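You operate a simulated robot arm through the tools that you are given. There is no shell and no other tool. Be economical: measure what you need, move in short steps, check, and stop when the job is done.

You are at the controls of a simulated two-armed robot. One attempt, no reset.

## Task
Take the lid off the blue tin on the sack bench top and lay it down there.

Only the result counts: the job must be done as asked and must still hold three seconds after the hand-in. Knocking over, shifting, dropping, spilling or breaking anything else fails it. Lids that push on must go on centred and level and be pressed home; caps that screw on are set level and turned clockwise until they are tight.

## Robot
Two 7-joint arms with two-finger parallel grippers on one trunk, on a base that drives. Base frame: it is fixed to the floor where the robot stands at the start and does not move with it; the origin is under the middle of the robot, x ahead of it, y to its left, z up; the surface under the hand at the start is at about z = 720. Readings come in mm, degrees, newtons and seconds.
The left shoulder is at the start at [50, 177, 1054], the right one opposite. With the tool pointing down near the work surface each hand reaches from about 220 to 700 mm from the robot's upright axis, wherever it stands, measured 20 degrees to its own side. Payload 3.43 kg a hand.
The tool frame of a hand sits at the grasp point between the pads (the TCP): z along the fingers, y along the line on which they close. The tips reach 34 mm beyond it. The gripper opens to 128 mm. The fingers are 24 mm wide and 12 mm thick; the gripper's body (48 by 130 mm) begins 96 mm behind the TCP.
Orientation is that of the tool frame in the base frame, as a unit quaternion [x, y, z, w]. With the fingers straight down and closing along the base's y, the tool's x points along the base's -x, its y along +y and its z along -z.

## Interface
- The arms move only by the tool play_rows. It takes "left_increments", "right_increments" or both (then of equal length, played together; a hand with none holds still); each is a list of rows, each a list of 7 numbers: the turn, a rotation vector about the base's x, y, z in units of 8 degrees (1.0 is 8 degrees), then the shift along the base's x, y, z in units of 20 mm (1.0 is 20 mm), then the opening, from 0 (shut) to 1 (fully open). In form: [[ax, ay, az, tx, ty, tz, jaw], ...]. A call has 1 to 20 rows; each row shifts and turns the commanded pose from where the row before left it. A call with a number of a shift or a turn outside -1 to 1 is refused whole. Rows are played at 5 a second. More than 50 mm and 8.6 degrees between two rows, or a gripper value outside its range, and nothing of the call is played. Where a pose cannot be reached the arm comes as near as it can. A force on the tool above 40 N (or 10 N above the force at the start of the call, whichever is more), or a blocked arm, ends the call early, and 0.2 s more pass. Each finger travels about 108 mm/s and halts on what it meets, pressing with about 24 N; the grip force reading is that of the motor and also rises with nothing between the fingers. The clock runs only during rows and for 0.2 s after the last one: add rows that do not move to give the fingers time. The reply holds the time, the measured pose of the TCP, the force on the tool along the base axes, the opening and the grip force, in the units named above and with some noise, with the torque about the TCP (base axes, N m) and any sound that the robot's microphone picked up.
- Cameras (640 x 400 px; columns grow to the right, rows downward): "scene" is now at [166.7, -38.7, 1219.5]; the picture's right is [-0.33, -0.94, 0.00], its down [-0.56, 0.20, -0.80] and it looks along [0.76, -0.27, -0.60] (base axes); focal length 266 px, centre (320, 200). "left" rides on the left gripper at [76, 11, -160] in its tool frame; the picture's right is [-0.15, 0.99, 0.00], its down [-0.88, -0.13, -0.46] and it looks along [-0.45, -0.07, 0.89] (tool axes); focal length 234 px, centre (320, 200). "right" rides on the right gripper at [76, -11, -160] in its tool frame; the picture's right is [0.15, 0.99, 0.00], its down [-0.88, 0.13, -0.46] and it looks along [-0.45, 0.07, 0.89] (tool axes); focal length 234 px, centre (320, 200). There is no depth. A picture from a camera that has moved, and an enlarged one, comes with that camera's place and axes in the base frame and with its lens. The place of the scene camera against the robot may be out by one fixed shift of up to 25 mm in any direction.
- snapshot(camera): a new picture of that camera. It takes no simulated time.
- lift_body(by): slides the trunk up (or, below 0, down) by that many mm; the arms and the scene camera ride with it, the base frame stays. It gives what a move gives, with no picture.
- roll_base(legs): drives the robot by 1 to 6 legs, each [ahead, turn to the left] in mm and degrees, along the robot's own axes; the way and the turn of a leg run together, so that a leg with both is an arc; at most 1500 mm and 180 degrees a leg. The arms and the cameras ride along, it lands a little off, and it stops where it bumps. It gives what a move gives.
- head_to(pan, tilt): turns the head with the scene camera to pan (to the left, within 80 degrees either way) and tilt (down, from -29 to 69), counted from straight ahead of the robot. It gives what a move gives.
- close_up(camera, box): a new picture of the part [left, top, right, bottom] of that camera's present view, enlarged. It takes no simulated time.
- close_job(): hands the job in; it is judged then, once.

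Go step by step. Nothing tells you exact positions but the pictures and the camera data: compare them with the known pose of the tool, close in by small moves and look again before you grip or let go. The budget is 120 turns and 92 pictures, counting those below and the enlarged ones. Unless the task says otherwise, let go and move clear before handing in, and close with one line.

The tools are called after "Request:" as a command line: name --argument value ..., lists and objects as JSON in quotes. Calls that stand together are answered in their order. play_rows: Moves the arms, as the interface text tells. Its arguments: {"type":"object","properties":{"left_increments":{"type":"array","items":{"type":"array","items":{"type":"number"}}},"right_increments":{"type":"array","items":{"type":"array","items":{"type":"number"}}}},"required":[]} The other tools are called the same way: lift_body (by) slides the trunk up or down; roll_base (legs) drives the base; head_to (pan, tilt) turns the head that bears the scene camera; snapshot (camera) takes a picture; close_up (camera, box) takes an enlarged picture of a part of a camera's view; close_job () hands the job in.

At the start:

```text
clock: 0.0
left_tool_pos: [503.6, 68.8, 995.6]
left_ee_rot: [0.0, 1.0, 0.0, -0.001]
left_force: [0.2, 0.2, 0.0]
left_moment: [-0.02, 0.0, 0.01]
left_finger_gap: 128.0
left_finger_force: 0.1
right_tool_pos: [446.8, -420.8, 991.2]
right_ee_rot: [0.001, 1.0, -0.001, -0.001]
right_force: [0.4, 1.0, -0.1]
right_moment: [-0.01, 0.0, -0.01]
right_finger_gap: 128.0
right_finger_force: 0.1
trunk travel left (down, up): [-225.0, 176.0]
robot x, y, heading: [-0.1, 0.1, -0.1]
head pan, tilt: [-19.6, 36.6]
```

scene: 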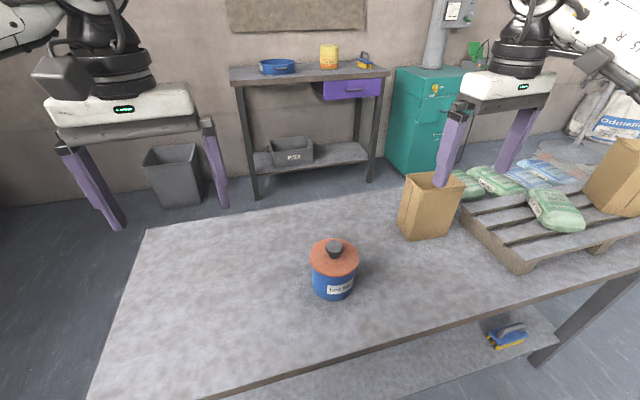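
right: 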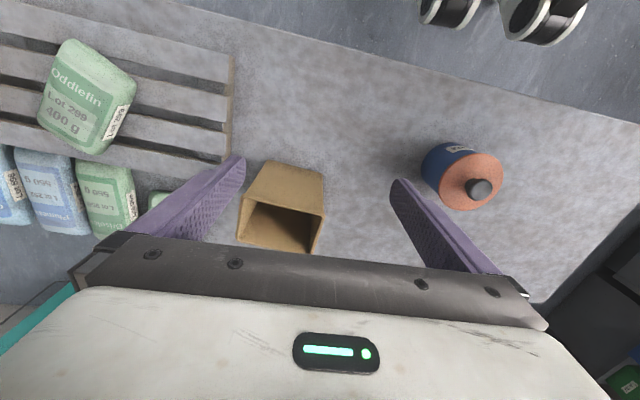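
left: 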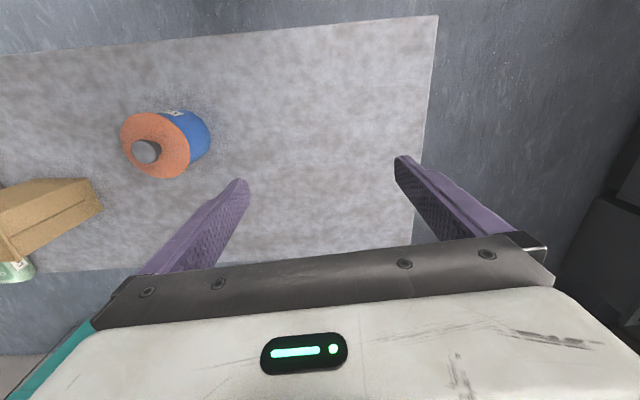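

The tin's knob triangulates to about (478, -175, 831). I'll take a closer look at the lid, and bring the right hand over it at its present height.

Request:
close_up --camera "scene" --box '[275, 220, 395, 310]'

Request:
play_rows --right_increments '[[0, 0, 0, 0.15, 1, 0, 1], [0, 0, 0, 0.15, 1, 0, 1], [0, 0, 0, 0.15, 1, 0, 1], [0, 0, 0, 0.15, 1, 0, 1], [0, 0, 0, 0.15, 1, 0, 1], [0, 0, 0, 0.15, 1, 0, 1], [0, 0, 0, 0.15, 1, 0, 1], [0, 0, 0, 0.15, 1, 0, 1], [0, 0, 0, 0.15, 1, 0, 1], [0, 0, 0, 0.1, 1, 0, 1], [0, 0, 0, 0.1, 1, 0, 1], [0, 0, 0, 0, 1, 0, 1], [0, 0, 0, 0, 0.3, 0, 1], [0, 0, 0, 0, 0, 0, 1]]'

Request:
snapshot --camera "right"

Request:
snapshot --camera "scene"

```text
4.44 times, centred on (335, 265) of scene
camera zoom: at [166.7, -38.7, 1219.5], right [-0.33, -0.94, 0.0], down [-0.56, 0.2, -0.8], along [0.76, -0.27, -0.6], focal length 1184 px, centre (253, -89)
```

zoom: 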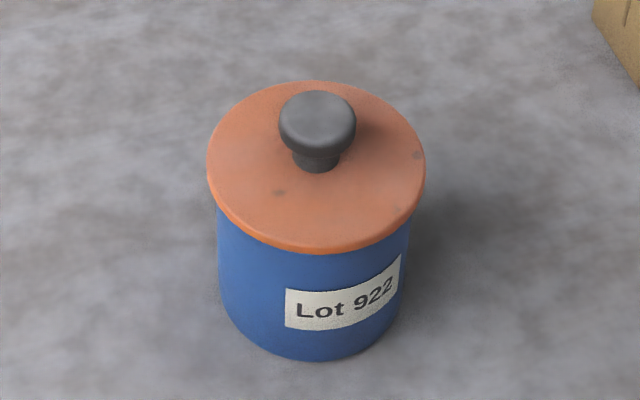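

```text
clock: 3.0
left_tool_pos: [504.6, 69.5, 995.3]
left_ee_rot: [0.0, 1.0, 0.0, 0.0]
left_force: [0.0, 0.2, -0.6]
left_moment: [0.04, -0.01, 0.02]
left_finger_gap: 128.1
left_finger_force: 0.1
right_tool_pos: [477.1, -172.9, 991.3]
right_ee_rot: [0.001, 1.0, -0.001, 0.0]
right_force: [-0.4, 0.3, -0.1]
right_moment: [0.0, -0.02, 0.0]
right_finger_gap: 127.7
right_finger_force: 0.0
trunk travel left (down, up): [-225.0, 176.0]
robot x, y, heading: [0.6, 0.6, -0.1]
head pan, tilt: [-19.6, 36.6]
```

```text
87 pictures are left
camera right: at [401.7, -184.6, 1151.6], right [-0.15, 0.99, 0.0], down [0.88, 0.13, 0.46], along [0.45, 0.07, -0.89], focal length 234 px, centre (320, 200)
```

right: 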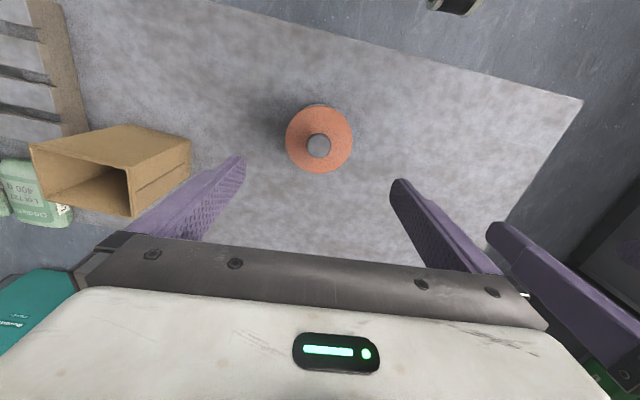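

```text
86 pictures are left
camera scene: at [166.7, -38.7, 1219.5], right [-0.33, -0.94, 0.0], down [-0.56, 0.2, -0.8], along [0.76, -0.27, -0.6], focal length 266 px, centre (320, 200)
```

scene: 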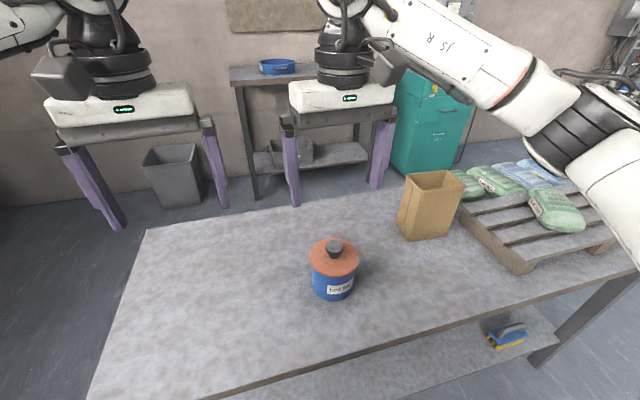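

The lid has a round knob (about 34 mm wide, top near z 831, lid face near 804). I'll lower the right hand to z≈871 and check again.

Request:
play_rows --right_increments '[[0, 0, 0, 0.1, -0.05, -1, 0.8], [0, 0, 0, 0, 0, -1, 0.7], [0, 0, 0, 0, 0, -1, 0.6], [0, 0, 0, 0, 0, -1, 0.6], [0, 0, 0, 0, 0, -1, 0.6], [0, 0, 0, 0, 0, -1, 0.6], [0, 0, 0, 0, 0, 0, 0.6]]'

Request:
snapshot --camera "right"

Request:
close_up --camera "scene" --box '[255, 180, 415, 310]'

Request:
snapshot --camera "left"

```text
clock: 4.6
left_tool_pos: [503.2, 69.0, 996.2]
left_ee_rot: [0.0, 1.0, 0.0, 0.0]
left_force: [-0.5, -0.7, -0.1]
left_moment: [-0.01, -0.02, -0.02]
left_finger_gap: 127.9
left_finger_force: 0.1
right_tool_pos: [479.2, -176.5, 870.4]
right_ee_rot: [0.0, 1.0, 0.0, 0.0]
right_force: [0.2, 0.3, -0.6]
right_moment: [0.0, -0.04, 0.03]
right_finger_gap: 77.0
right_finger_force: 0.1
trunk travel left (down, up): [-225.0, 176.0]
robot x, y, heading: [5.7, -0.3, 0.3]
head pan, tilt: [-19.6, 36.6]
```

```text
85 pictures are left
camera right: at [404.2, -186.2, 1031.2], right [-0.15, 0.99, 0.0], down [0.88, 0.13, 0.46], along [0.45, 0.07, -0.89], focal length 234 px, centre (320, 200)
```

right: 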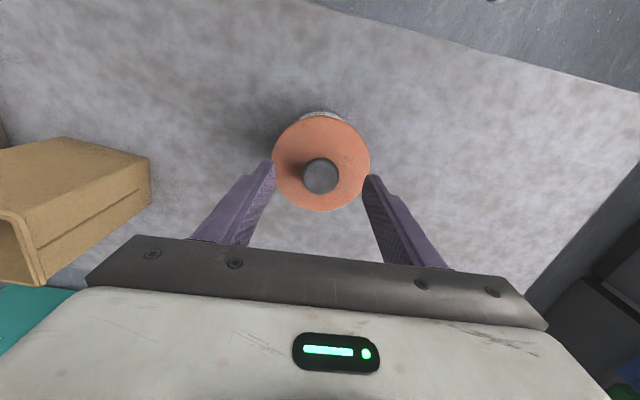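

```text
3.08 times, centred on (335, 245) of scene
camera zoom: at [166.7, -38.7, 1219.5], right [-0.33, -0.94, 0.0], down [-0.56, 0.2, -0.8], along [0.76, -0.27, -0.6], focal length 820 px, centre (274, 62)
```

zoom: 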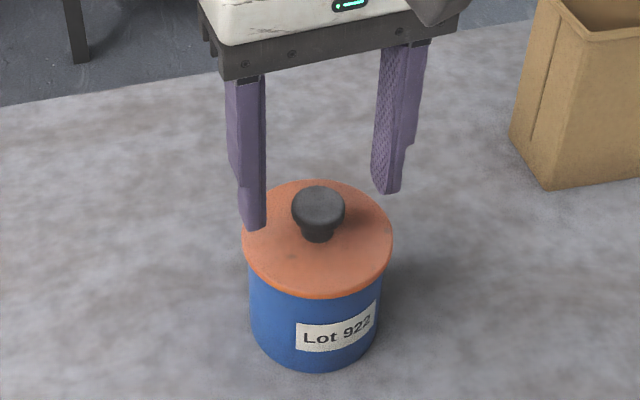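

```text
83 pictures are left
camera left: at [427.8, 80.0, 1156.9], right [0.15, 0.99, 0.0], down [0.88, -0.13, 0.46], along [0.45, -0.07, -0.89], focal length 234 px, centre (320, 200)
```

left: 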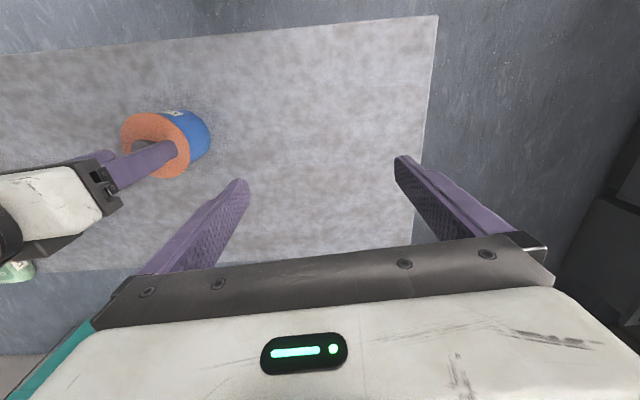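

The fingers straddle the knob, roughly 2.5 mm off in y. I'll correct that and go down to z≈843.

Request:
play_rows --right_increments '[[0, 0, 0, 0.05, 0.12, -0.5, 0.6], [0, 0, 0, 0, 0, -0.5, 0.5], [0, 0, 0, 0, 0, -0.35, 0.45], [0, 0, 0, 0, 0, 0, 0.45]]'

Request:
snapshot --camera "right"

Request:
close_up --camera "scene" --box '[275, 200, 395, 290]'

```text
clock: 5.6
left_tool_pos: [504.1, 68.3, 995.8]
left_ee_rot: [0.0, 1.0, 0.0, -0.001]
left_force: [-0.1, 0.3, -0.4]
left_moment: [-0.01, 0.02, 0.05]
left_finger_gap: 127.9
left_finger_force: 0.0
right_tool_pos: [480.4, -173.3, 845.5]
right_ee_rot: [0.001, 1.0, 0.001, 0.002]
right_force: [0.2, -1.2, 13.5]
right_moment: [-0.16, 0.09, 0.03]
right_finger_gap: 57.6
right_finger_force: 0.0
trunk travel left (down, up): [-225.0, 176.0]
robot x, y, heading: [2.0, -0.3, 0.2]
head pan, tilt: [-19.6, 36.6]
```

```text
82 pictures are left
camera right: at [404.8, -183.8, 1006.4], right [-0.15, 0.99, 0.0], down [0.88, 0.13, 0.46], along [0.45, 0.07, -0.89], focal length 234 px, centre (320, 200)
```

right: 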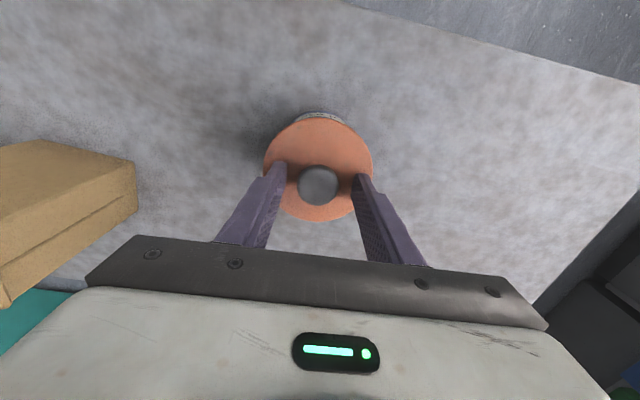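

```text
4.44 times, centred on (335, 245) of scene
camera zoom: at [165.7, -38.4, 1219.9], right [-0.33, -0.94, 0.0], down [-0.56, 0.2, -0.8], along [0.76, -0.27, -0.6], focal length 1184 px, centre (253, 0)
```

zoom: 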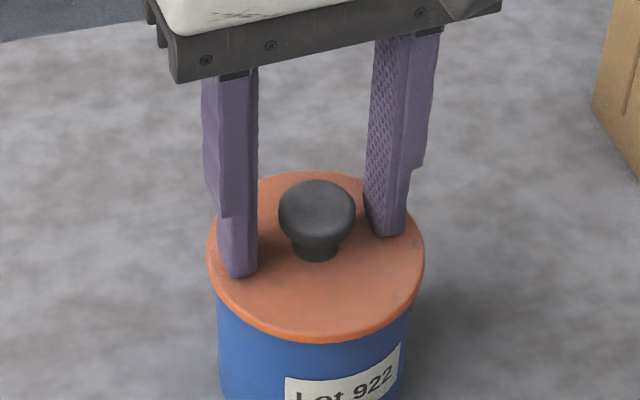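

The tips touched the lid face at about z 811 with 13 N. I'll back off a few mm and close on the knob.

Request:
play_rows --right_increments '[[0, 0, 0, -0.05, 0, 0.3, 0.45], [0, 0, 0, 0, 0, 0, 0.35], [0, 0, 0, 0, 0, 0, 0.28], [0, 0, 0, 0, 0, 0, 0.2], [0, 0, 0, 0, 0, 0, 0.1], [0, 0, 0, 0, 0, 0, 0.0], [0, 0, 0, 0, 0, 0, 0.0]]'

Request:
close_up --camera "scene" --box '[275, 200, 395, 310]'

```text
clock: 7.2
left_tool_pos: [503.6, 67.6, 995.8]
left_ee_rot: [0.001, 1.0, -0.001, 0.0]
left_force: [-0.3, 0.3, 0.5]
left_moment: [0.0, -0.01, 0.0]
left_finger_gap: 127.9
left_finger_force: 0.0
right_tool_pos: [480.6, -173.6, 850.3]
right_ee_rot: [0.0, 1.0, 0.0, 0.0]
right_force: [0.4, -0.7, -0.4]
right_moment: [0.04, -0.01, -0.01]
right_finger_gap: 32.7
right_finger_force: 24.2
trunk travel left (down, up): [-225.0, 176.0]
robot x, y, heading: [1.1, 2.9, -0.1]
head pan, tilt: [-19.6, 36.6]
```

```text
3.64 times, centred on (335, 255) of scene
camera zoom: at [166.8, -38.7, 1219.4], right [-0.33, -0.94, 0.0], down [-0.56, 0.2, -0.8], along [0.76, -0.27, -0.6], focal length 969 px, centre (266, 0)
```

zoom: 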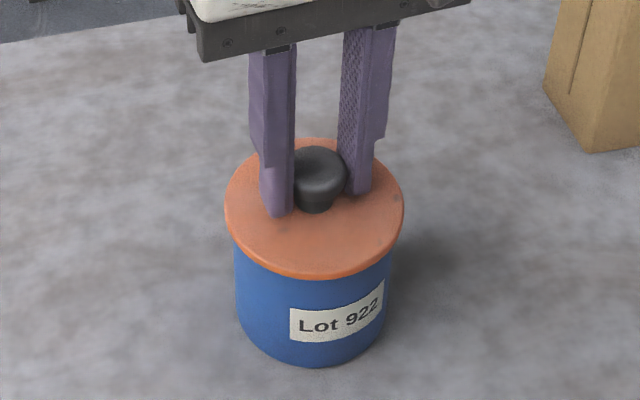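

I've gripped the knob at 32.7 mm. I'll lift a little and watch the force and whether the tin comes along.

Request:
play_rows --right_increments '[[0, 0, 0, 0, 0, 0.1, 0], [0, 0, 0, 0, 0, 0.1, 0], [0, 0, 0, 0, 0, 0, 0]]'

Request:
close_up --camera "scene" --box '[275, 200, 395, 310]'

```text
clock: 8.0
left_tool_pos: [503.0, 68.4, 994.7]
left_ee_rot: [0.001, 1.0, 0.0, 0.0]
left_force: [-0.5, 1.0, 0.4]
left_moment: [-0.03, 0.02, 0.0]
left_finger_gap: 128.0
left_finger_force: 0.1
right_tool_pos: [479.7, -173.9, 854.4]
right_ee_rot: [0.001, 1.0, 0.0, 0.0]
right_force: [-0.3, 0.2, -1.5]
right_moment: [0.02, 0.01, 0.01]
right_finger_gap: 32.8
right_finger_force: 24.2
trunk travel left (down, up): [-225.0, 176.0]
robot x, y, heading: [1.4, 0.7, 0.1]
head pan, tilt: [-19.6, 36.6]
```

```text
3.64 times, centred on (335, 255) of scene
camera zoom: at [166.8, -38.7, 1219.4], right [-0.33, -0.94, 0.0], down [-0.56, 0.2, -0.8], along [0.76, -0.27, -0.6], focal length 969 px, centre (266, 0)
```

zoom: 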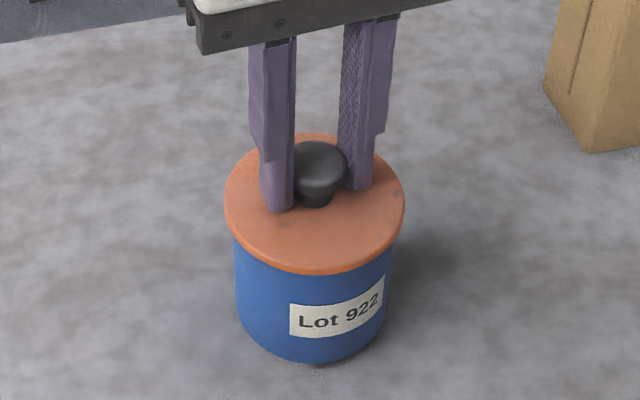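

The tin rose with its lid, so the lid holds fast and the left hand must hold the tin. I'll set the tin back down and start turning the left hand so it can come in from the left side with its camera on top.

Request:
play_rows --right_increments '[[0, 0, 0, 0, 0, -0.1, 0], [0, 0, 0, 0, 0, -0.1, 0], [0, 0, 0, 0, 0, 0, 0]]'

Request:
play_rows --left_increments '[[0, 0, 0.9375, 0, 0.4, 0, 1], [0, 0, 0.9375, 0, 0.4, 0, 1], [0, 0, 0.9375, 0, 0.4, 0, 1], [0, 0, 0.9375, 0, 0.4, 0, 1], [0, 0, 0.9375, 0, 0.4, 0, 1], [0, 0, 0.9375, 0, 0.4, 0, 1], [0, 0, 0.9375, 0, 0.4, 0, 1], [0, 0, 0.9375, 0, 0.4, 0, 1], [0, 0, 0.9375, 0, 0.4, 0, 1], [0, 0, 0.9375, 0, 0.4, 0, 1], [0, 0, 0.9375, 0, 0.4, 0, 1], [0, 0, 0.9375, 0, 0.4, 0, 1], [0, 0, 0, 0, 0, 0, 1]]'

Request:
snapshot --camera "scene"

```text
clock: 8.8
left_tool_pos: [503.9, 67.9, 996.1]
left_ee_rot: [0.001, 1.0, 0.0, 0.001]
left_force: [-0.1, 0.0, -0.2]
left_moment: [-0.04, -0.02, 0.05]
left_finger_gap: 127.9
left_finger_force: 0.0
right_tool_pos: [479.4, -174.0, 851.3]
right_ee_rot: [0.0, 1.0, 0.0, -0.001]
right_force: [0.0, 0.1, -0.6]
right_moment: [0.02, 0.01, -0.01]
right_finger_gap: 32.8
right_finger_force: 24.0
trunk travel left (down, up): [-225.0, 176.0]
robot x, y, heading: [1.6, 4.0, 0.1]
head pan, tilt: [-19.6, 36.6]
```

```text
clock: 11.6
left_tool_pos: [503.5, 165.2, 995.7]
left_ee_rot: [0.708, -0.707, -0.001, 0.0]
left_force: [-0.5, 0.0, 0.0]
left_moment: [0.01, 0.01, 0.02]
left_finger_gap: 127.9
left_finger_force: 0.0
right_tool_pos: [478.9, -174.7, 850.0]
right_ee_rot: [0.0, 1.0, 0.0, 0.001]
right_force: [-0.1, -0.1, -1.8]
right_moment: [0.05, 0.0, -0.01]
right_finger_gap: 32.5
right_finger_force: 23.5
trunk travel left (down, up): [-225.0, 176.0]
robot x, y, heading: [0.3, 3.5, -0.3]
head pan, tilt: [-19.6, 36.6]
```

```text
78 pictures are left
camera scene: at [166.8, -38.7, 1219.4], right [-0.33, -0.94, 0.0], down [-0.56, 0.2, -0.8], along [0.76, -0.27, -0.6], focal length 266 px, centre (320, 200)
```

scene: 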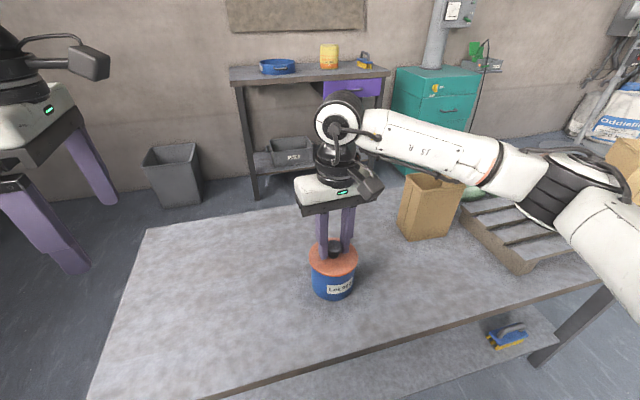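

The yaw worked. Next I'll tilt the left fingers toward -y, up to 65°, while moving the hand in a little.

Request:
play_rows --left_increments '[[-0.9028, 0, 0, -0.13, -0.6, 0, 1], [-0.9028, 0, 0, -0.13, -0.6, 0, 1], [-0.9028, 0, 0, -0.13, -0.6, 0, 1], [-0.9028, 0, 0, -0.13, -0.6, 0, 1], [-0.9028, 0, 0, -0.13, -0.6, 0, 1], [-0.9028, 0, 0, -0.13, -0.6, 0, 1], [-0.9028, 0, 0, -0.13, -0.6, 0, 1], [-0.9028, 0, 0, -0.13, -0.6, 0, 1], [-0.9028, 0, 0, -0.13, -0.6, 0, 1], [0, 0, 0, 0, 0, 0, 1]]'

Request:
snapshot --camera "scene"

Request:
snapshot --camera "left"

```text
clock: 13.8
left_tool_pos: [480.9, 56.6, 996.0]
left_ee_rot: [-0.595, 0.596, -0.381, -0.381]
left_force: [0.6, 0.6, -0.6]
left_moment: [0.01, 0.01, 0.0]
left_finger_gap: 127.8
left_finger_force: 0.0
right_tool_pos: [479.8, -174.0, 849.0]
right_ee_rot: [0.0, 1.0, 0.0, 0.0]
right_force: [0.6, -0.4, -1.4]
right_moment: [-0.02, 0.0, 0.0]
right_finger_gap: 32.5
right_finger_force: 24.4
trunk travel left (down, up): [-225.0, 176.0]
robot x, y, heading: [0.2, -0.9, -0.1]
head pan, tilt: [-19.6, 36.6]
```

```text
77 pictures are left
camera scene: at [166.8, -38.7, 1219.4], right [-0.33, -0.94, 0.0], down [-0.56, 0.2, -0.8], along [0.76, -0.27, -0.6], focal length 266 px, centre (320, 200)
```

scene: 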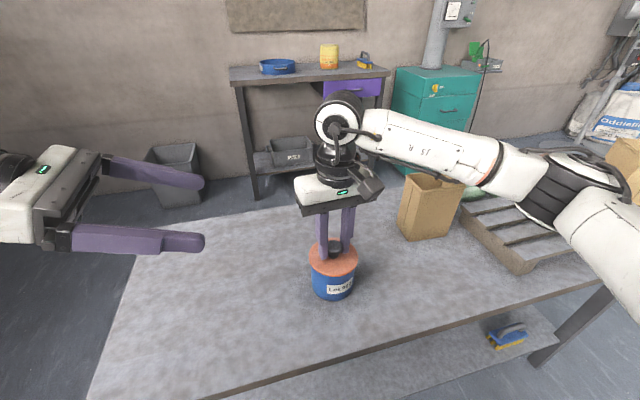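

```text
76 pictures are left
camera left: at [468.9, 169.4, 1133.4], right [-0.99, 0.06, -0.13], down [0.13, 0.78, -0.61], along [0.07, -0.62, -0.78], focal length 234 px, centre (320, 200)
```

left: 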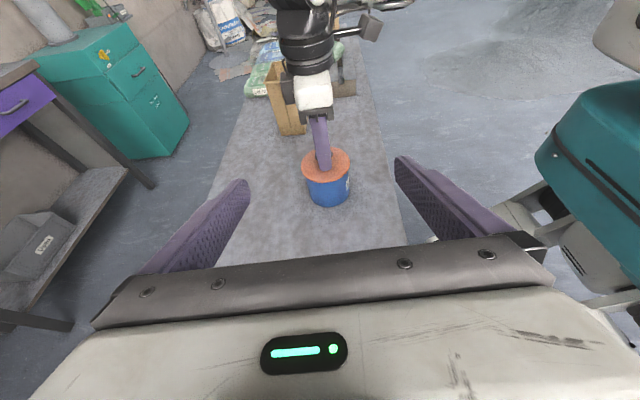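

The left hand is oriented as planned. I'll lower it to z≈758 at y≈+20, still clear of the tin.

Request:
play_rows --left_increments '[[0, 0, 0, 0, -0.15, -0.99, 1], [0, 0, 0, 0, -0.15, -0.99, 1], [0, 0, 0, 0, -0.15, -0.99, 1], [0, 0, 0, 0, -0.15, -0.99, 1], [0, 0, 0, 0, -0.15, -0.99, 1], [0, 0, 0, 0, -0.15, -0.99, 1], [0, 0, 0, 0, -0.15, -0.99, 1], [0, 0, 0, 0, -0.15, -0.99, 1], [0, 0, 0, 0, -0.15, -0.99, 1], [0, 0, 0, 0, -0.15, -0.99, 1], [0, 0, 0, 0, -0.15, -0.99, 1], [0, 0, 0, 0, -0.15, -0.99, 1], [0, 0, 0, 0, 0, 0, 1]]'

Request:
snapshot --camera "scene"

Request:
snapshot --camera "left"

```text
clock: 16.6
left_tool_pos: [479.3, 22.1, 757.9]
left_ee_rot: [0.597, -0.596, 0.38, 0.38]
left_force: [-0.5, -0.3, 0.6]
left_moment: [-0.02, -0.03, 0.02]
left_finger_gap: 128.0
left_finger_force: 0.1
right_tool_pos: [479.2, -173.9, 849.9]
right_ee_rot: [0.0, 1.0, 0.0, 0.001]
right_force: [-1.6, 0.3, -0.9]
right_moment: [0.01, 0.01, 0.01]
right_finger_gap: 32.8
right_finger_force: 24.0
trunk travel left (down, up): [-225.0, 176.0]
robot x, y, heading: [0.9, 3.6, -0.1]
head pan, tilt: [-19.6, 36.6]
```

```text
75 pictures are left
camera scene: at [166.8, -38.7, 1219.4], right [-0.33, -0.94, 0.0], down [-0.56, 0.2, -0.8], along [0.76, -0.27, -0.6], focal length 266 px, centre (320, 200)
```

scene: 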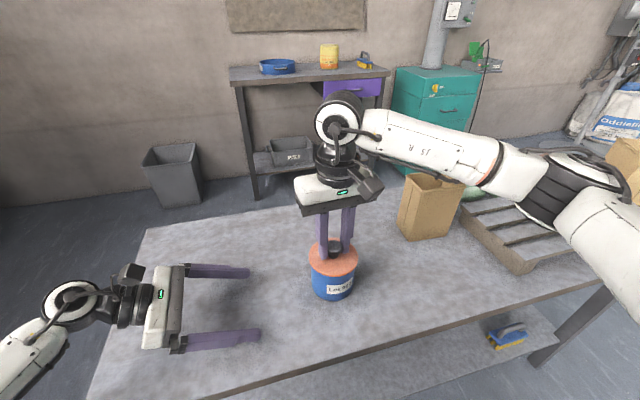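

```text
74 pictures are left
camera left: at [468.5, 134.2, 895.0], right [-0.99, 0.06, -0.13], down [0.13, 0.79, -0.61], along [0.07, -0.62, -0.78], focal length 234 px, centre (320, 200)
```

left: 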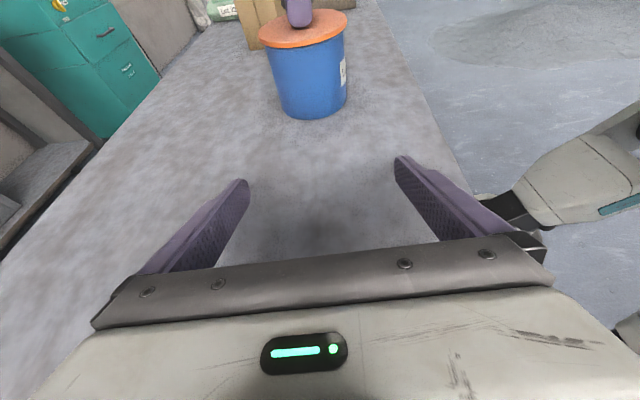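

The tin lines up with the left fingers (x ≈ 481). I'll move in toward it partway and check.

Request:
play_rows --left_increments '[[0, 0, 0, 0.1, -1, 0, 1], [0, 0, 0, 0, -1, 0, 1], [0, 0, 0, 0, -1, 0, 1], [0, 0, 0, 0, -1, 0, 1], [0, 0, 0, 0, -1, 0, 1], [0, 0, 0, 0, -0.6, 0, 1], [0, 0, 0, 0, 0, 0, 1]]'

Request:
snapshot --camera "scene"

Request:
snapshot --camera "left"

```text
clock: 18.2
left_tool_pos: [482.4, -91.2, 757.6]
left_ee_rot: [0.597, -0.596, 0.38, 0.38]
left_force: [-0.9, -0.2, 0.4]
left_moment: [-0.03, -0.01, 0.01]
left_finger_gap: 128.1
left_finger_force: 0.1
right_tool_pos: [479.2, -173.4, 850.9]
right_ee_rot: [0.0, 1.0, -0.001, 0.0]
right_force: [0.3, 0.5, -0.9]
right_moment: [-0.02, 0.0, -0.02]
right_finger_gap: 33.0
right_finger_force: 24.1
trunk travel left (down, up): [-225.0, 176.0]
robot x, y, heading: [-3.9, -0.3, 0.2]
head pan, tilt: [-19.6, 36.6]
```

```text
73 pictures are left
camera scene: at [166.8, -38.7, 1219.4], right [-0.33, -0.94, 0.0], down [-0.56, 0.2, -0.8], along [0.76, -0.27, -0.6], focal length 266 px, centre (320, 200)
```

scene: 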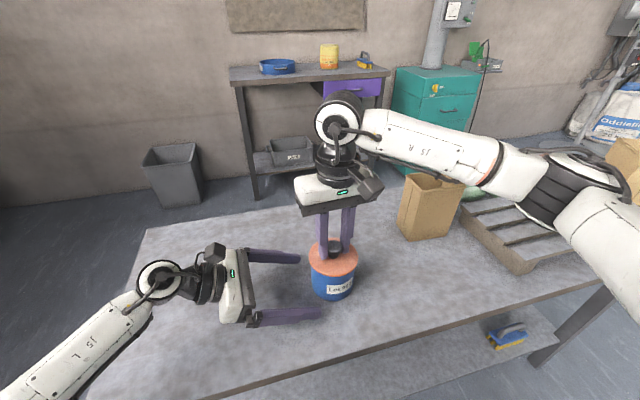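

```text
72 pictures are left
camera left: at [470.8, 21.3, 895.6], right [-0.99, 0.06, -0.13], down [0.13, 0.79, -0.6], along [0.07, -0.62, -0.79], focal length 234 px, centre (320, 200)
```

left: 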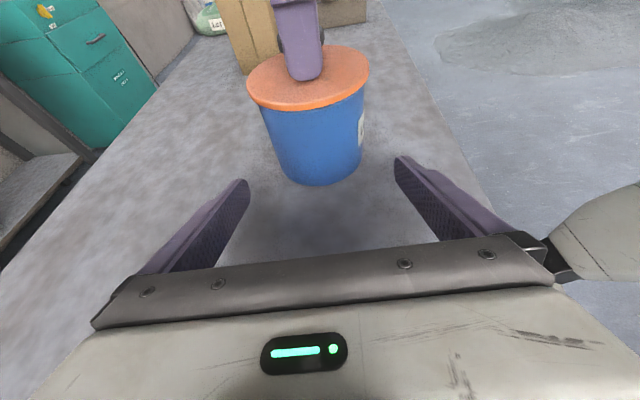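

That looks aligned and clear. I'll advance until the left grasp point is nearly at the tin's axis.

Request:
play_rows --left_increments '[[0, 0, 0, 0, -1, 0, 1], [0, 0, 0, 0, -1, 0, 1], [0, 0, 0, 0, -1, 0, 1], [0, 0, 0, -0.05, -0.9, 0, 1], [0, 0, 0, 0, 0, 0, 1]]'

Request:
snapshot --camera "left"

Request:
close_up --camera "scene" --box '[230, 160, 430, 330]'

```text
clock: 19.4
left_tool_pos: [482.9, -169.4, 757.3]
left_ee_rot: [0.597, -0.595, 0.381, 0.379]
left_force: [0.3, 0.1, 0.3]
left_moment: [0.0, 0.01, 0.01]
left_finger_gap: 128.0
left_finger_force: 0.1
right_tool_pos: [478.0, -174.0, 849.2]
right_ee_rot: [0.0, 1.0, 0.0, 0.0]
right_force: [-0.3, -0.6, -0.7]
right_moment: [-0.03, -0.02, 0.01]
right_finger_gap: 32.4
right_finger_force: 24.6
trunk travel left (down, up): [-225.0, 176.0]
robot x, y, heading: [2.8, 1.7, 0.4]
head pan, tilt: [-19.6, 36.6]
```

```text
71 pictures are left
camera left: at [470.7, -56.6, 895.0], right [-0.99, 0.06, -0.13], down [0.13, 0.79, -0.61], along [0.07, -0.62, -0.79], focal length 234 px, centre (320, 200)
```

left: 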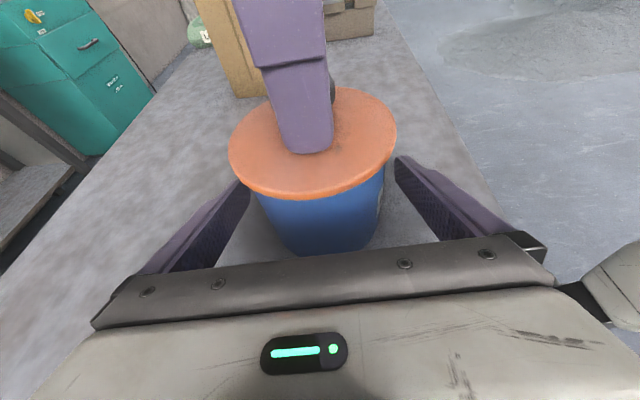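

```text
2.35 times, centred on (330, 245) of scene
camera zoom: at [166.8, -38.7, 1219.4], right [-0.33, -0.94, 0.0], down [-0.56, 0.2, -0.8], along [0.76, -0.27, -0.6], focal length 627 px, centre (296, 94)
```

zoom: 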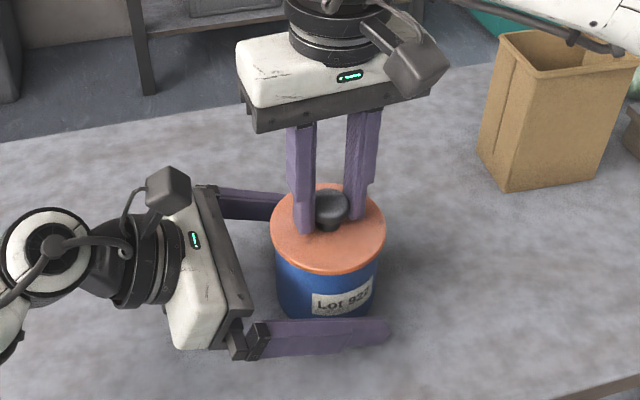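

The tin is between the left fingers, with its axis about 2 mm nearer in x. I'll correct that and close gently.

Request:
play_rows --left_increments '[[0, 0, 0, -0.1, 0, 0, 0.95], [0, 0, 0, 0, 0, 0, 0.88], [0, 0, 0, 0, 0, 0, 0.8], [0, 0, 0, 0, 0, 0, 0.76], [0, 0, 0, 0, 0, 0, 0.72], [0, 0, 0, 0, 0, 0, 0.68], [0, 0, 0, 0, 0, 0, 0.64], [0, 0, 0, 0, 0, 0, 0.58], [0, 0, 0, 0, 0, 0, 0.5], [0, 0, 0, 0, 0, 0, 0.4], [0, 0, 0, 0, 0, 0, 0.4]]'

Request:
snapshot --camera "left"

Request:
close_up --camera "scene" --box '[230, 160, 430, 330]'

```text
clock: 21.8
left_tool_pos: [479.1, -168.8, 757.7]
left_ee_rot: [-0.596, 0.597, -0.379, -0.38]
left_force: [0.6, -0.8, 0.8]
left_moment: [0.01, 0.0, 0.0]
left_finger_gap: 85.2
left_finger_force: 23.4
right_tool_pos: [481.0, -173.2, 850.5]
right_ee_rot: [0.001, 1.0, 0.001, 0.0]
right_force: [-0.7, 0.3, -1.0]
right_moment: [0.0, -0.01, 0.01]
right_finger_gap: 32.8
right_finger_force: 24.1
trunk travel left (down, up): [-225.0, 176.0]
robot x, y, heading: [-0.1, -1.2, 0.0]
head pan, tilt: [-19.6, 36.6]
heard: snap
```

```text
69 pictures are left
camera left: at [468.2, -56.5, 895.2], right [-0.99, 0.06, -0.13], down [0.13, 0.79, -0.61], along [0.07, -0.62, -0.78], focal length 234 px, centre (320, 200)
```

left: 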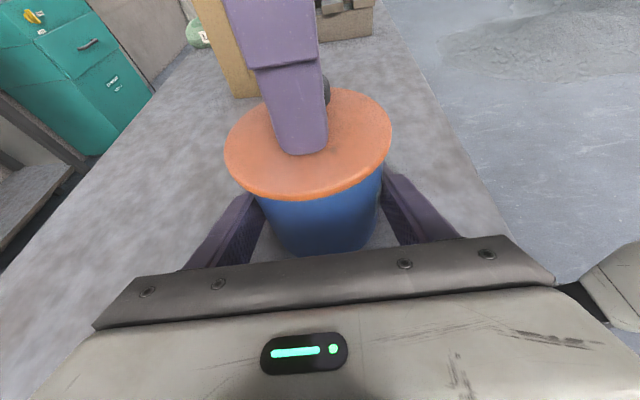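

```text
2.35 times, centred on (330, 245) of scene
camera zoom: at [166.8, -38.7, 1219.4], right [-0.33, -0.94, 0.0], down [-0.56, 0.2, -0.8], along [0.76, -0.27, -0.6], focal length 627 px, centre (296, 94)
```

zoom: 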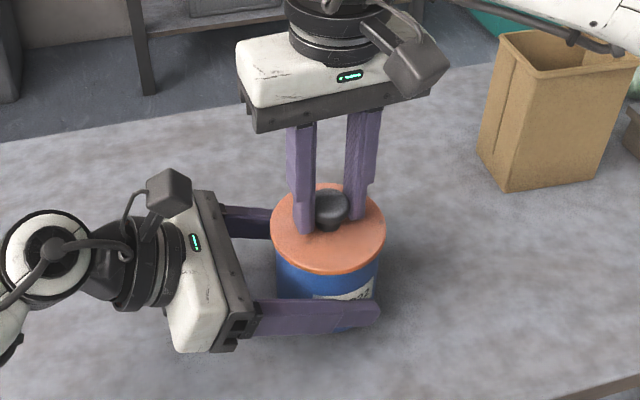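

The left hand holds the tin at 85 mm, and a snap was heard, so the lid may have come loose. I'll lift the lid slowly.

Request:
play_rows --right_increments '[[0, 0, 0, 0, 0, 0.1, 0], [0, 0, 0, 0, 0, 0.1, 0], [0, 0, 0, 0, 0, 0.1, 0], [0, 0, 0, 0, 0, 0, 0]]'

Request:
snapshot --camera "left"

Request:
close_up --camera "scene" --box '[230, 160, 430, 330]'

```text
clock: 22.8
left_tool_pos: [478.8, -169.6, 756.6]
left_ee_rot: [-0.596, 0.597, -0.379, -0.38]
left_force: [-0.4, -0.5, 0.3]
left_moment: [-0.01, 0.01, -0.01]
left_finger_gap: 85.2
left_finger_force: 23.9
right_tool_pos: [479.8, -173.9, 856.2]
right_ee_rot: [0.001, 1.0, 0.0, 0.0]
right_force: [-1.0, -0.1, -1.0]
right_moment: [0.0, 0.0, 0.05]
right_finger_gap: 33.0
right_finger_force: 24.1
trunk travel left (down, up): [-225.0, 176.0]
robot x, y, heading: [-2.1, 0.2, 0.1]
head pan, tilt: [-19.6, 36.6]
```

```text
67 pictures are left
camera left: at [468.2, -56.5, 895.2], right [-0.99, 0.06, -0.13], down [0.13, 0.79, -0.61], along [0.07, -0.62, -0.78], focal length 234 px, centre (320, 200)
```

left: 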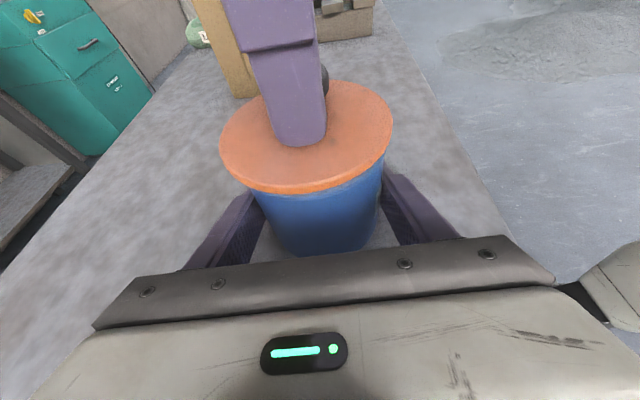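

```text
2.35 times, centred on (330, 245) of scene
camera zoom: at [166.8, -38.7, 1219.4], right [-0.33, -0.94, 0.0], down [-0.56, 0.2, -0.8], along [0.76, -0.27, -0.6], focal length 627 px, centre (296, 94)
```

zoom: 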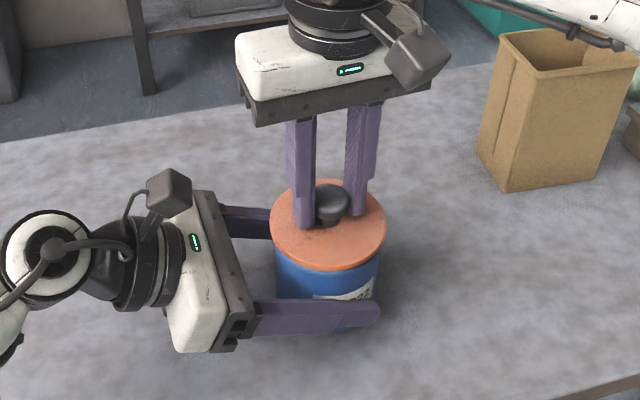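

The lid rises alone with no resistance, and the tin stays put. I'll lift it well clear.

Request:
play_rows --right_increments '[[0, 0, 0, 0, 0, 0.3, 0], [0, 0, 0, 0, 0, 0.5, 0], [0, 0, 0, 0, 0, 0.7, 0], [0, 0, 0, 0, 0, 1, 0], [0, 0, 0, 0, 0, 1, 0], [0, 0, 0, 0, 0, 1, 0], [0, 0, 0, 0, 0, 0, 0]]'

Request:
snapshot --camera "left"

Request:
snapshot --camera "scene"

Request:
snapshot --camera "right"

```text
clock: 24.4
left_tool_pos: [479.9, -170.4, 756.7]
left_ee_rot: [0.597, -0.596, 0.38, 0.38]
left_force: [0.0, 0.2, 0.1]
left_moment: [-0.03, -0.03, 0.03]
left_finger_gap: 85.4
left_finger_force: 24.4
right_tool_pos: [478.6, -172.9, 947.5]
right_ee_rot: [0.0, 1.0, 0.0, 0.0]
right_force: [0.0, -0.2, -0.5]
right_moment: [0.01, 0.04, -0.02]
right_finger_gap: 32.7
right_finger_force: 24.1
trunk travel left (down, up): [-225.0, 176.0]
robot x, y, heading: [0.1, -1.6, -0.1]
head pan, tilt: [-19.6, 36.6]
```

```text
65 pictures are left
camera left: at [468.2, -56.5, 895.2], right [-0.99, 0.06, -0.13], down [0.13, 0.79, -0.61], along [0.07, -0.62, -0.78], focal length 234 px, centre (320, 200)
```

left: 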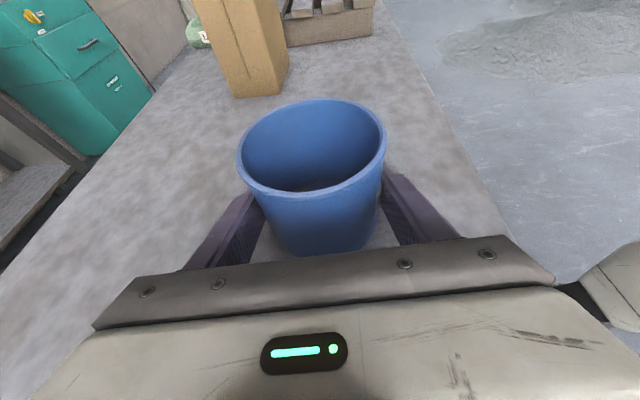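

```text
64 pictures are left
camera scene: at [166.8, -38.7, 1219.4], right [-0.33, -0.94, 0.0], down [-0.56, 0.2, -0.8], along [0.76, -0.27, -0.6], focal length 266 px, centre (320, 200)
```

scene: 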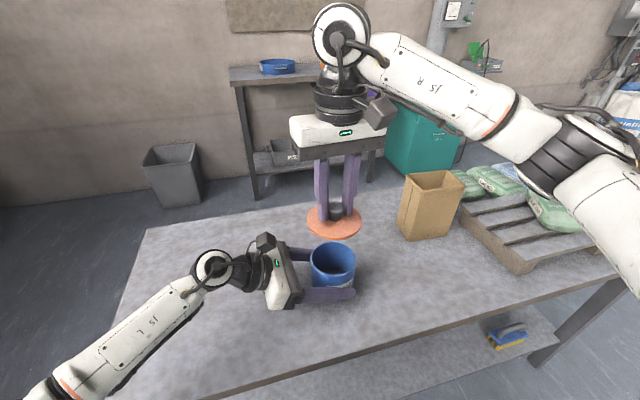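

```text
63 pictures are left
camera right: at [403.4, -182.9, 1107.2], right [-0.15, 0.99, 0.0], down [0.88, 0.13, 0.46], along [0.45, 0.07, -0.89], focal length 234 px, centre (320, 200)
```

right: 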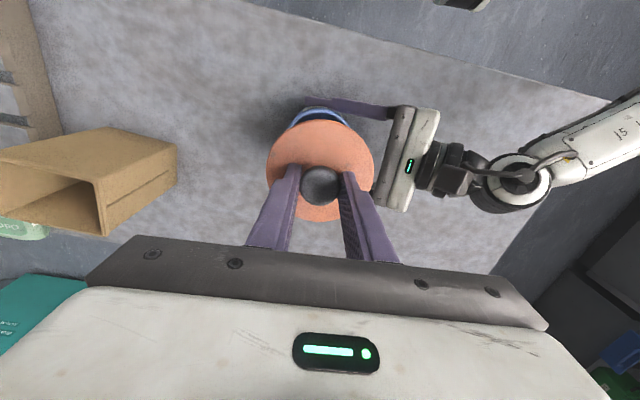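

The lid is off. I'll carry it to the free spot near (440, -330) and lower it most of the way.

Request:
play_rows --right_increments '[[0, 0, 0, -0.12, -0.5, 0, 0], [0, 0, 0, -0.24, -0.95, 0, 0], [0, 0, 0, -0.24, -0.95, 0, 0], [0, 0, 0, -0.24, -0.95, 0, 0], [0, 0, 0, -0.24, -0.95, 0, 0], [0, 0, 0, -0.24, -0.95, 0, 0], [0, 0, 0, -0.24, -0.95, 0, 0], [0, 0, 0, -0.24, -0.95, 0, 0], [0, 0, 0, -0.12, -0.7, 0, 0], [0, 0, 0, 0, 0, -0.6, 0], [0, 0, 0, 0, 0, -1, 0], [0, 0, 0, 0, 0, -1, 0], [0, 0, 0, 0, 0, -1, 0], [0, 0, 0, 0, 0, -1, 0], [0, 0, 0, 0, 0, -1, 0], [0, 0, 0, 0, 0, -0.7, 0], [0, 0, 0, 0, 0, 0, 0]]'

Request:
snapshot --camera "scene"

Request:
snapshot --camera "right"

```text
clock: 28.0
left_tool_pos: [479.1, -171.1, 758.0]
left_ee_rot: [0.597, -0.596, 0.38, 0.38]
left_force: [-0.6, 0.0, 0.3]
left_moment: [-0.02, 0.0, 0.0]
left_finger_gap: 85.4
left_finger_force: 24.0
right_tool_pos: [441.5, -331.5, 819.3]
right_ee_rot: [-0.001, 1.0, 0.0, 0.0]
right_force: [0.0, 0.2, -1.3]
right_moment: [0.02, -0.01, -0.03]
right_finger_gap: 32.4
right_finger_force: 24.4
trunk travel left (down, up): [-225.0, 176.0]
robot x, y, heading: [-2.4, -1.4, -0.1]
head pan, tilt: [-19.6, 36.6]
```

```text
62 pictures are left
camera scene: at [166.8, -38.7, 1219.4], right [-0.33, -0.94, 0.0], down [-0.56, 0.2, -0.8], along [0.76, -0.27, -0.6], focal length 266 px, centre (320, 200)
```

scene: 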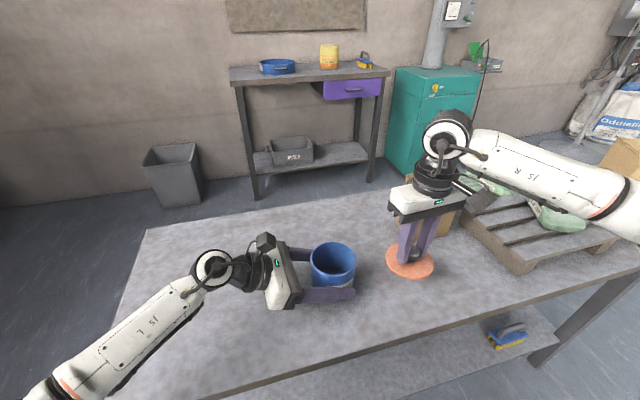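

```text
61 pictures are left
camera right: at [365.6, -341.1, 980.6], right [-0.15, 0.99, 0.0], down [0.88, 0.13, 0.46], along [0.45, 0.07, -0.89], focal length 234 px, centre (320, 200)
```

right: 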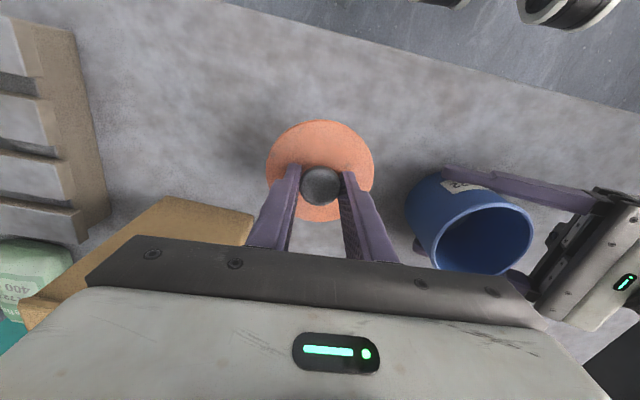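

The spot is clear all round. I'll lower in small steps until the lid meets the bench.

Request:
play_rows --right_increments '[[0, 0, 0, 0, 0, -0.6, 0], [0, 0, 0, 0, 0, -0.6, 0], [0, 0, 0, 0, 0, -0.3, 0], [0, 0, 0, 0, 0, -0.2, 0], [0, 0, 0, 0, 0, 0, 0]]'

Request:
close_up --camera "scene" --box '[350, 200, 470, 300]'

```text
clock: 29.2
left_tool_pos: [478.8, -168.9, 757.4]
left_ee_rot: [0.597, -0.596, 0.38, 0.38]
left_force: [0.0, -0.8, 0.0]
left_moment: [-0.05, 0.02, 0.01]
left_finger_gap: 85.0
left_finger_force: 24.6
right_tool_pos: [441.0, -330.0, 785.9]
right_ee_rot: [0.0, 1.0, 0.0, 0.0]
right_force: [-0.5, 0.1, -0.2]
right_moment: [-0.01, 0.02, 0.0]
right_finger_gap: 32.9
right_finger_force: 24.3
trunk travel left (down, up): [-225.0, 176.0]
robot x, y, heading: [-3.1, 4.2, -0.2]
head pan, tilt: [-19.6, 36.6]
```

```text
4.00 times, centred on (410, 250) of scene
camera zoom: at [166.8, -38.7, 1219.4], right [-0.33, -0.94, 0.0], down [-0.56, 0.2, -0.8], along [0.76, -0.27, -0.6], focal length 1066 px, centre (-40, 0)
```

zoom: 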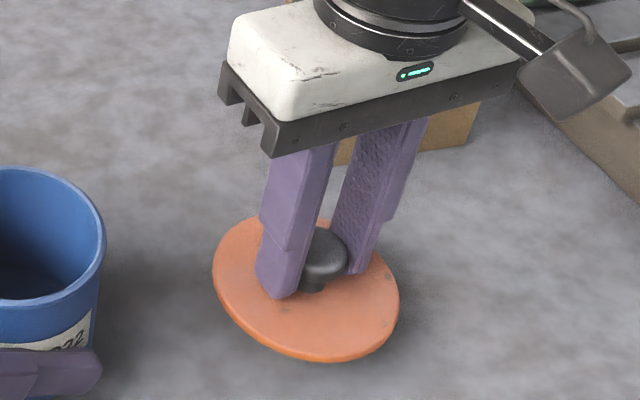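

Request:
play_rows --right_increments '[[0, 0, 0, 0, 0, -0.15, 0], [0, 0, 0, 0, 0, -0.15, 0], [0, 0, 0, 0, 0, -0.15, 0], [0, 0, 0, 0, 0, 0, 0]]'

Request:
close_up --camera "scene" --box '[350, 200, 470, 300]'

```text
clock: 30.2
left_tool_pos: [478.4, -168.9, 757.2]
left_ee_rot: [-0.596, 0.597, -0.379, -0.38]
left_force: [-0.3, 0.0, 0.0]
left_moment: [-0.04, 0.02, 0.03]
left_finger_gap: 85.1
left_finger_force: 24.2
right_tool_pos: [440.4, -330.3, 777.2]
right_ee_rot: [0.0, 1.0, 0.0, 0.0]
right_force: [0.1, 0.5, 0.1]
right_moment: [0.02, 0.0, -0.04]
right_finger_gap: 32.9
right_finger_force: 24.0
trunk travel left (down, up): [-225.0, 176.0]
robot x, y, heading: [-2.8, -0.6, -0.1]
head pan, tilt: [-19.6, 36.6]
```

```text
4.00 times, centred on (410, 250) of scene
camera zoom: at [166.8, -38.7, 1219.4], right [-0.33, -0.94, 0.0], down [-0.56, 0.2, -0.8], along [0.76, -0.27, -0.6], focal length 1066 px, centre (-40, 0)
```

zoom: 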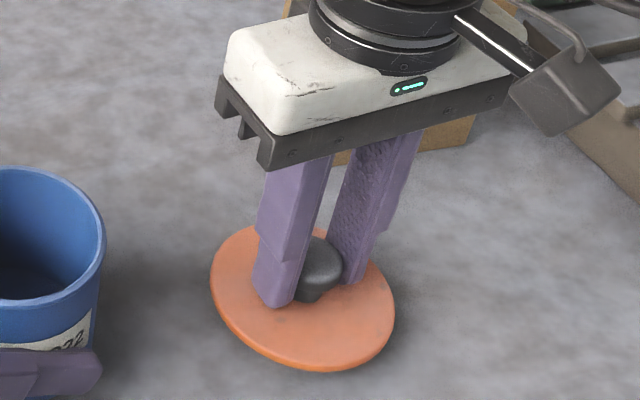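

No contact yet at z 777. I'll keep stepping down, 2 mm at a time.

Request:
play_rows --right_increments '[[0, 0, 0, 0, 0, -0.1, 0], [0, 0, 0, 0, 0, -0.1, 0], [0, 0, 0, 0, 0, 0, 0]]'

Request:
play_rows --right_increments '[[0, 0, 0, 0, 0, -0.1, 0], [0, 0, 0, 0, 0, 0, 0]]'

Request:
play_rows --right_increments '[[0, 0, 0, 0, 0, -0.1, 0], [0, 0, 0, 0, 0, 0, 0]]'

Request:
close_up --camera "scene" --box '[350, 200, 470, 300]'

```text
clock: 31.0
left_tool_pos: [478.8, -168.8, 756.9]
left_ee_rot: [0.597, -0.596, 0.38, 0.38]
left_force: [0.2, -1.0, -0.4]
left_moment: [0.02, 0.01, -0.04]
left_finger_gap: 85.2
left_finger_force: 24.0
right_tool_pos: [441.4, -330.8, 772.5]
right_ee_rot: [0.0, 1.0, 0.001, 0.001]
right_force: [-0.1, 0.0, -1.0]
right_moment: [-0.03, 0.01, 0.02]
right_finger_gap: 32.7
right_finger_force: 24.0
trunk travel left (down, up): [-225.0, 176.0]
robot x, y, heading: [0.9, -1.6, 0.1]
head pan, tilt: [-19.6, 36.6]
```

```text
clock: 31.6
left_tool_pos: [479.1, -170.1, 756.9]
left_ee_rot: [-0.597, 0.597, -0.379, -0.38]
left_force: [0.4, 0.1, -0.3]
left_moment: [0.01, 0.0, 0.01]
left_finger_gap: 85.4
left_finger_force: 24.0
right_tool_pos: [441.5, -330.8, 771.5]
right_ee_rot: [0.0, 1.0, -0.001, 0.0]
right_force: [0.2, -0.3, -1.0]
right_moment: [0.04, 0.01, -0.04]
right_finger_gap: 32.8
right_finger_force: 24.2
trunk travel left (down, up): [-225.0, 176.0]
robot x, y, heading: [-1.4, 2.1, -0.1]
head pan, tilt: [-19.6, 36.6]
```

```text
clock: 32.2
left_tool_pos: [479.3, -168.2, 757.0]
left_ee_rot: [-0.596, 0.596, -0.38, -0.381]
left_force: [0.5, 0.5, 0.0]
left_moment: [0.0, 0.01, -0.01]
left_finger_gap: 85.4
left_finger_force: 24.5
right_tool_pos: [440.6, -329.9, 769.4]
right_ee_rot: [0.0, 1.0, 0.0, 0.0]
right_force: [-0.4, 0.0, -0.3]
right_moment: [0.02, -0.02, 0.01]
right_finger_gap: 32.8
right_finger_force: 24.2
trunk travel left (down, up): [-225.0, 176.0]
robot x, y, heading: [-1.1, 3.1, 0.1]
head pan, tilt: [-19.6, 36.6]
```

```text
4.00 times, centred on (410, 250) of scene
camera zoom: at [166.8, -38.7, 1219.4], right [-0.33, -0.94, 0.0], down [-0.56, 0.2, -0.8], along [0.76, -0.27, -0.6], focal length 1066 px, centre (-40, 0)
```

zoom: 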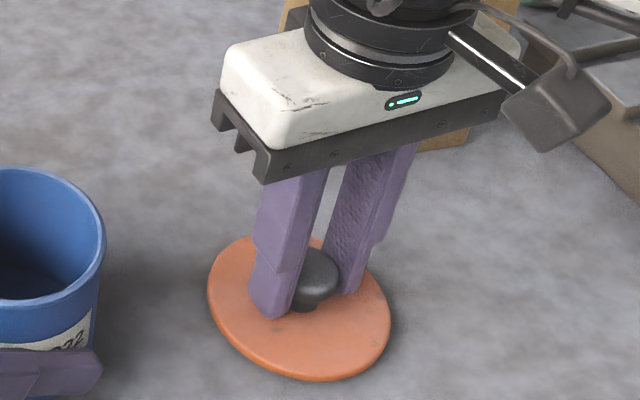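

Still no load at z 769. I'll continue in small steps.

Request:
play_rows --right_increments '[[0, 0, 0, 0, 0, -0.1, 0], [0, 0, 0, 0, 0, 0, 0]]'

Request:
play_rows --right_increments '[[0, 0, 0, 0, 0, -0.08, 0], [0, 0, 0, 0, 0, 0, 0]]'

Request:
close_up --camera "scene" --box '[350, 200, 470, 300]'

```text
clock: 32.8
left_tool_pos: [479.4, -167.7, 758.8]
left_ee_rot: [0.596, -0.596, 0.381, 0.38]
left_force: [0.2, -0.1, -0.5]
left_moment: [0.0, 0.0, 0.0]
left_finger_gap: 85.3
left_finger_force: 24.2
right_tool_pos: [441.1, -331.2, 769.3]
right_ee_rot: [0.0, 1.0, 0.0, 0.002]
right_force: [-1.7, 0.5, 11.6]
right_moment: [0.0, 0.17, 0.03]
right_finger_gap: 32.8
right_finger_force: 24.2
trunk travel left (down, up): [-225.0, 176.0]
robot x, y, heading: [2.9, -5.9, -0.1]
head pan, tilt: [-19.6, 36.6]
```

```text
clock: 33.4
left_tool_pos: [479.2, -168.7, 759.2]
left_ee_rot: [-0.596, 0.597, -0.381, -0.38]
left_force: [-0.1, 0.0, -0.2]
left_moment: [0.0, 0.01, 0.01]
left_finger_gap: 85.2
left_finger_force: 24.2
right_tool_pos: [440.9, -330.0, 768.2]
right_ee_rot: [0.001, 1.0, 0.0, 0.003]
right_force: [-2.4, 0.0, 26.0]
right_moment: [-0.02, 0.21, -0.03]
right_finger_gap: 32.8
right_finger_force: 24.1
trunk travel left (down, up): [-225.0, 176.0]
robot x, y, heading: [-2.3, 0.6, 0.0]
head pan, tilt: [-19.6, 36.6]
```

```text
4.00 times, centred on (410, 250) of scene
camera zoom: at [164.9, -37.5, 1220.0], right [-0.33, -0.94, 0.0], down [-0.56, 0.2, -0.8], along [0.76, -0.27, -0.59], focal length 1066 px, centre (-40, 0)
```

zoom: 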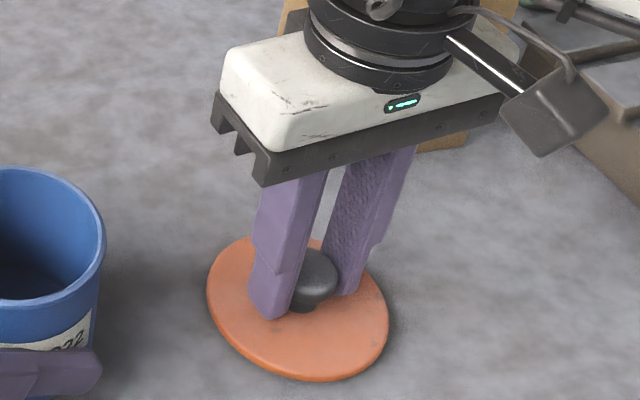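

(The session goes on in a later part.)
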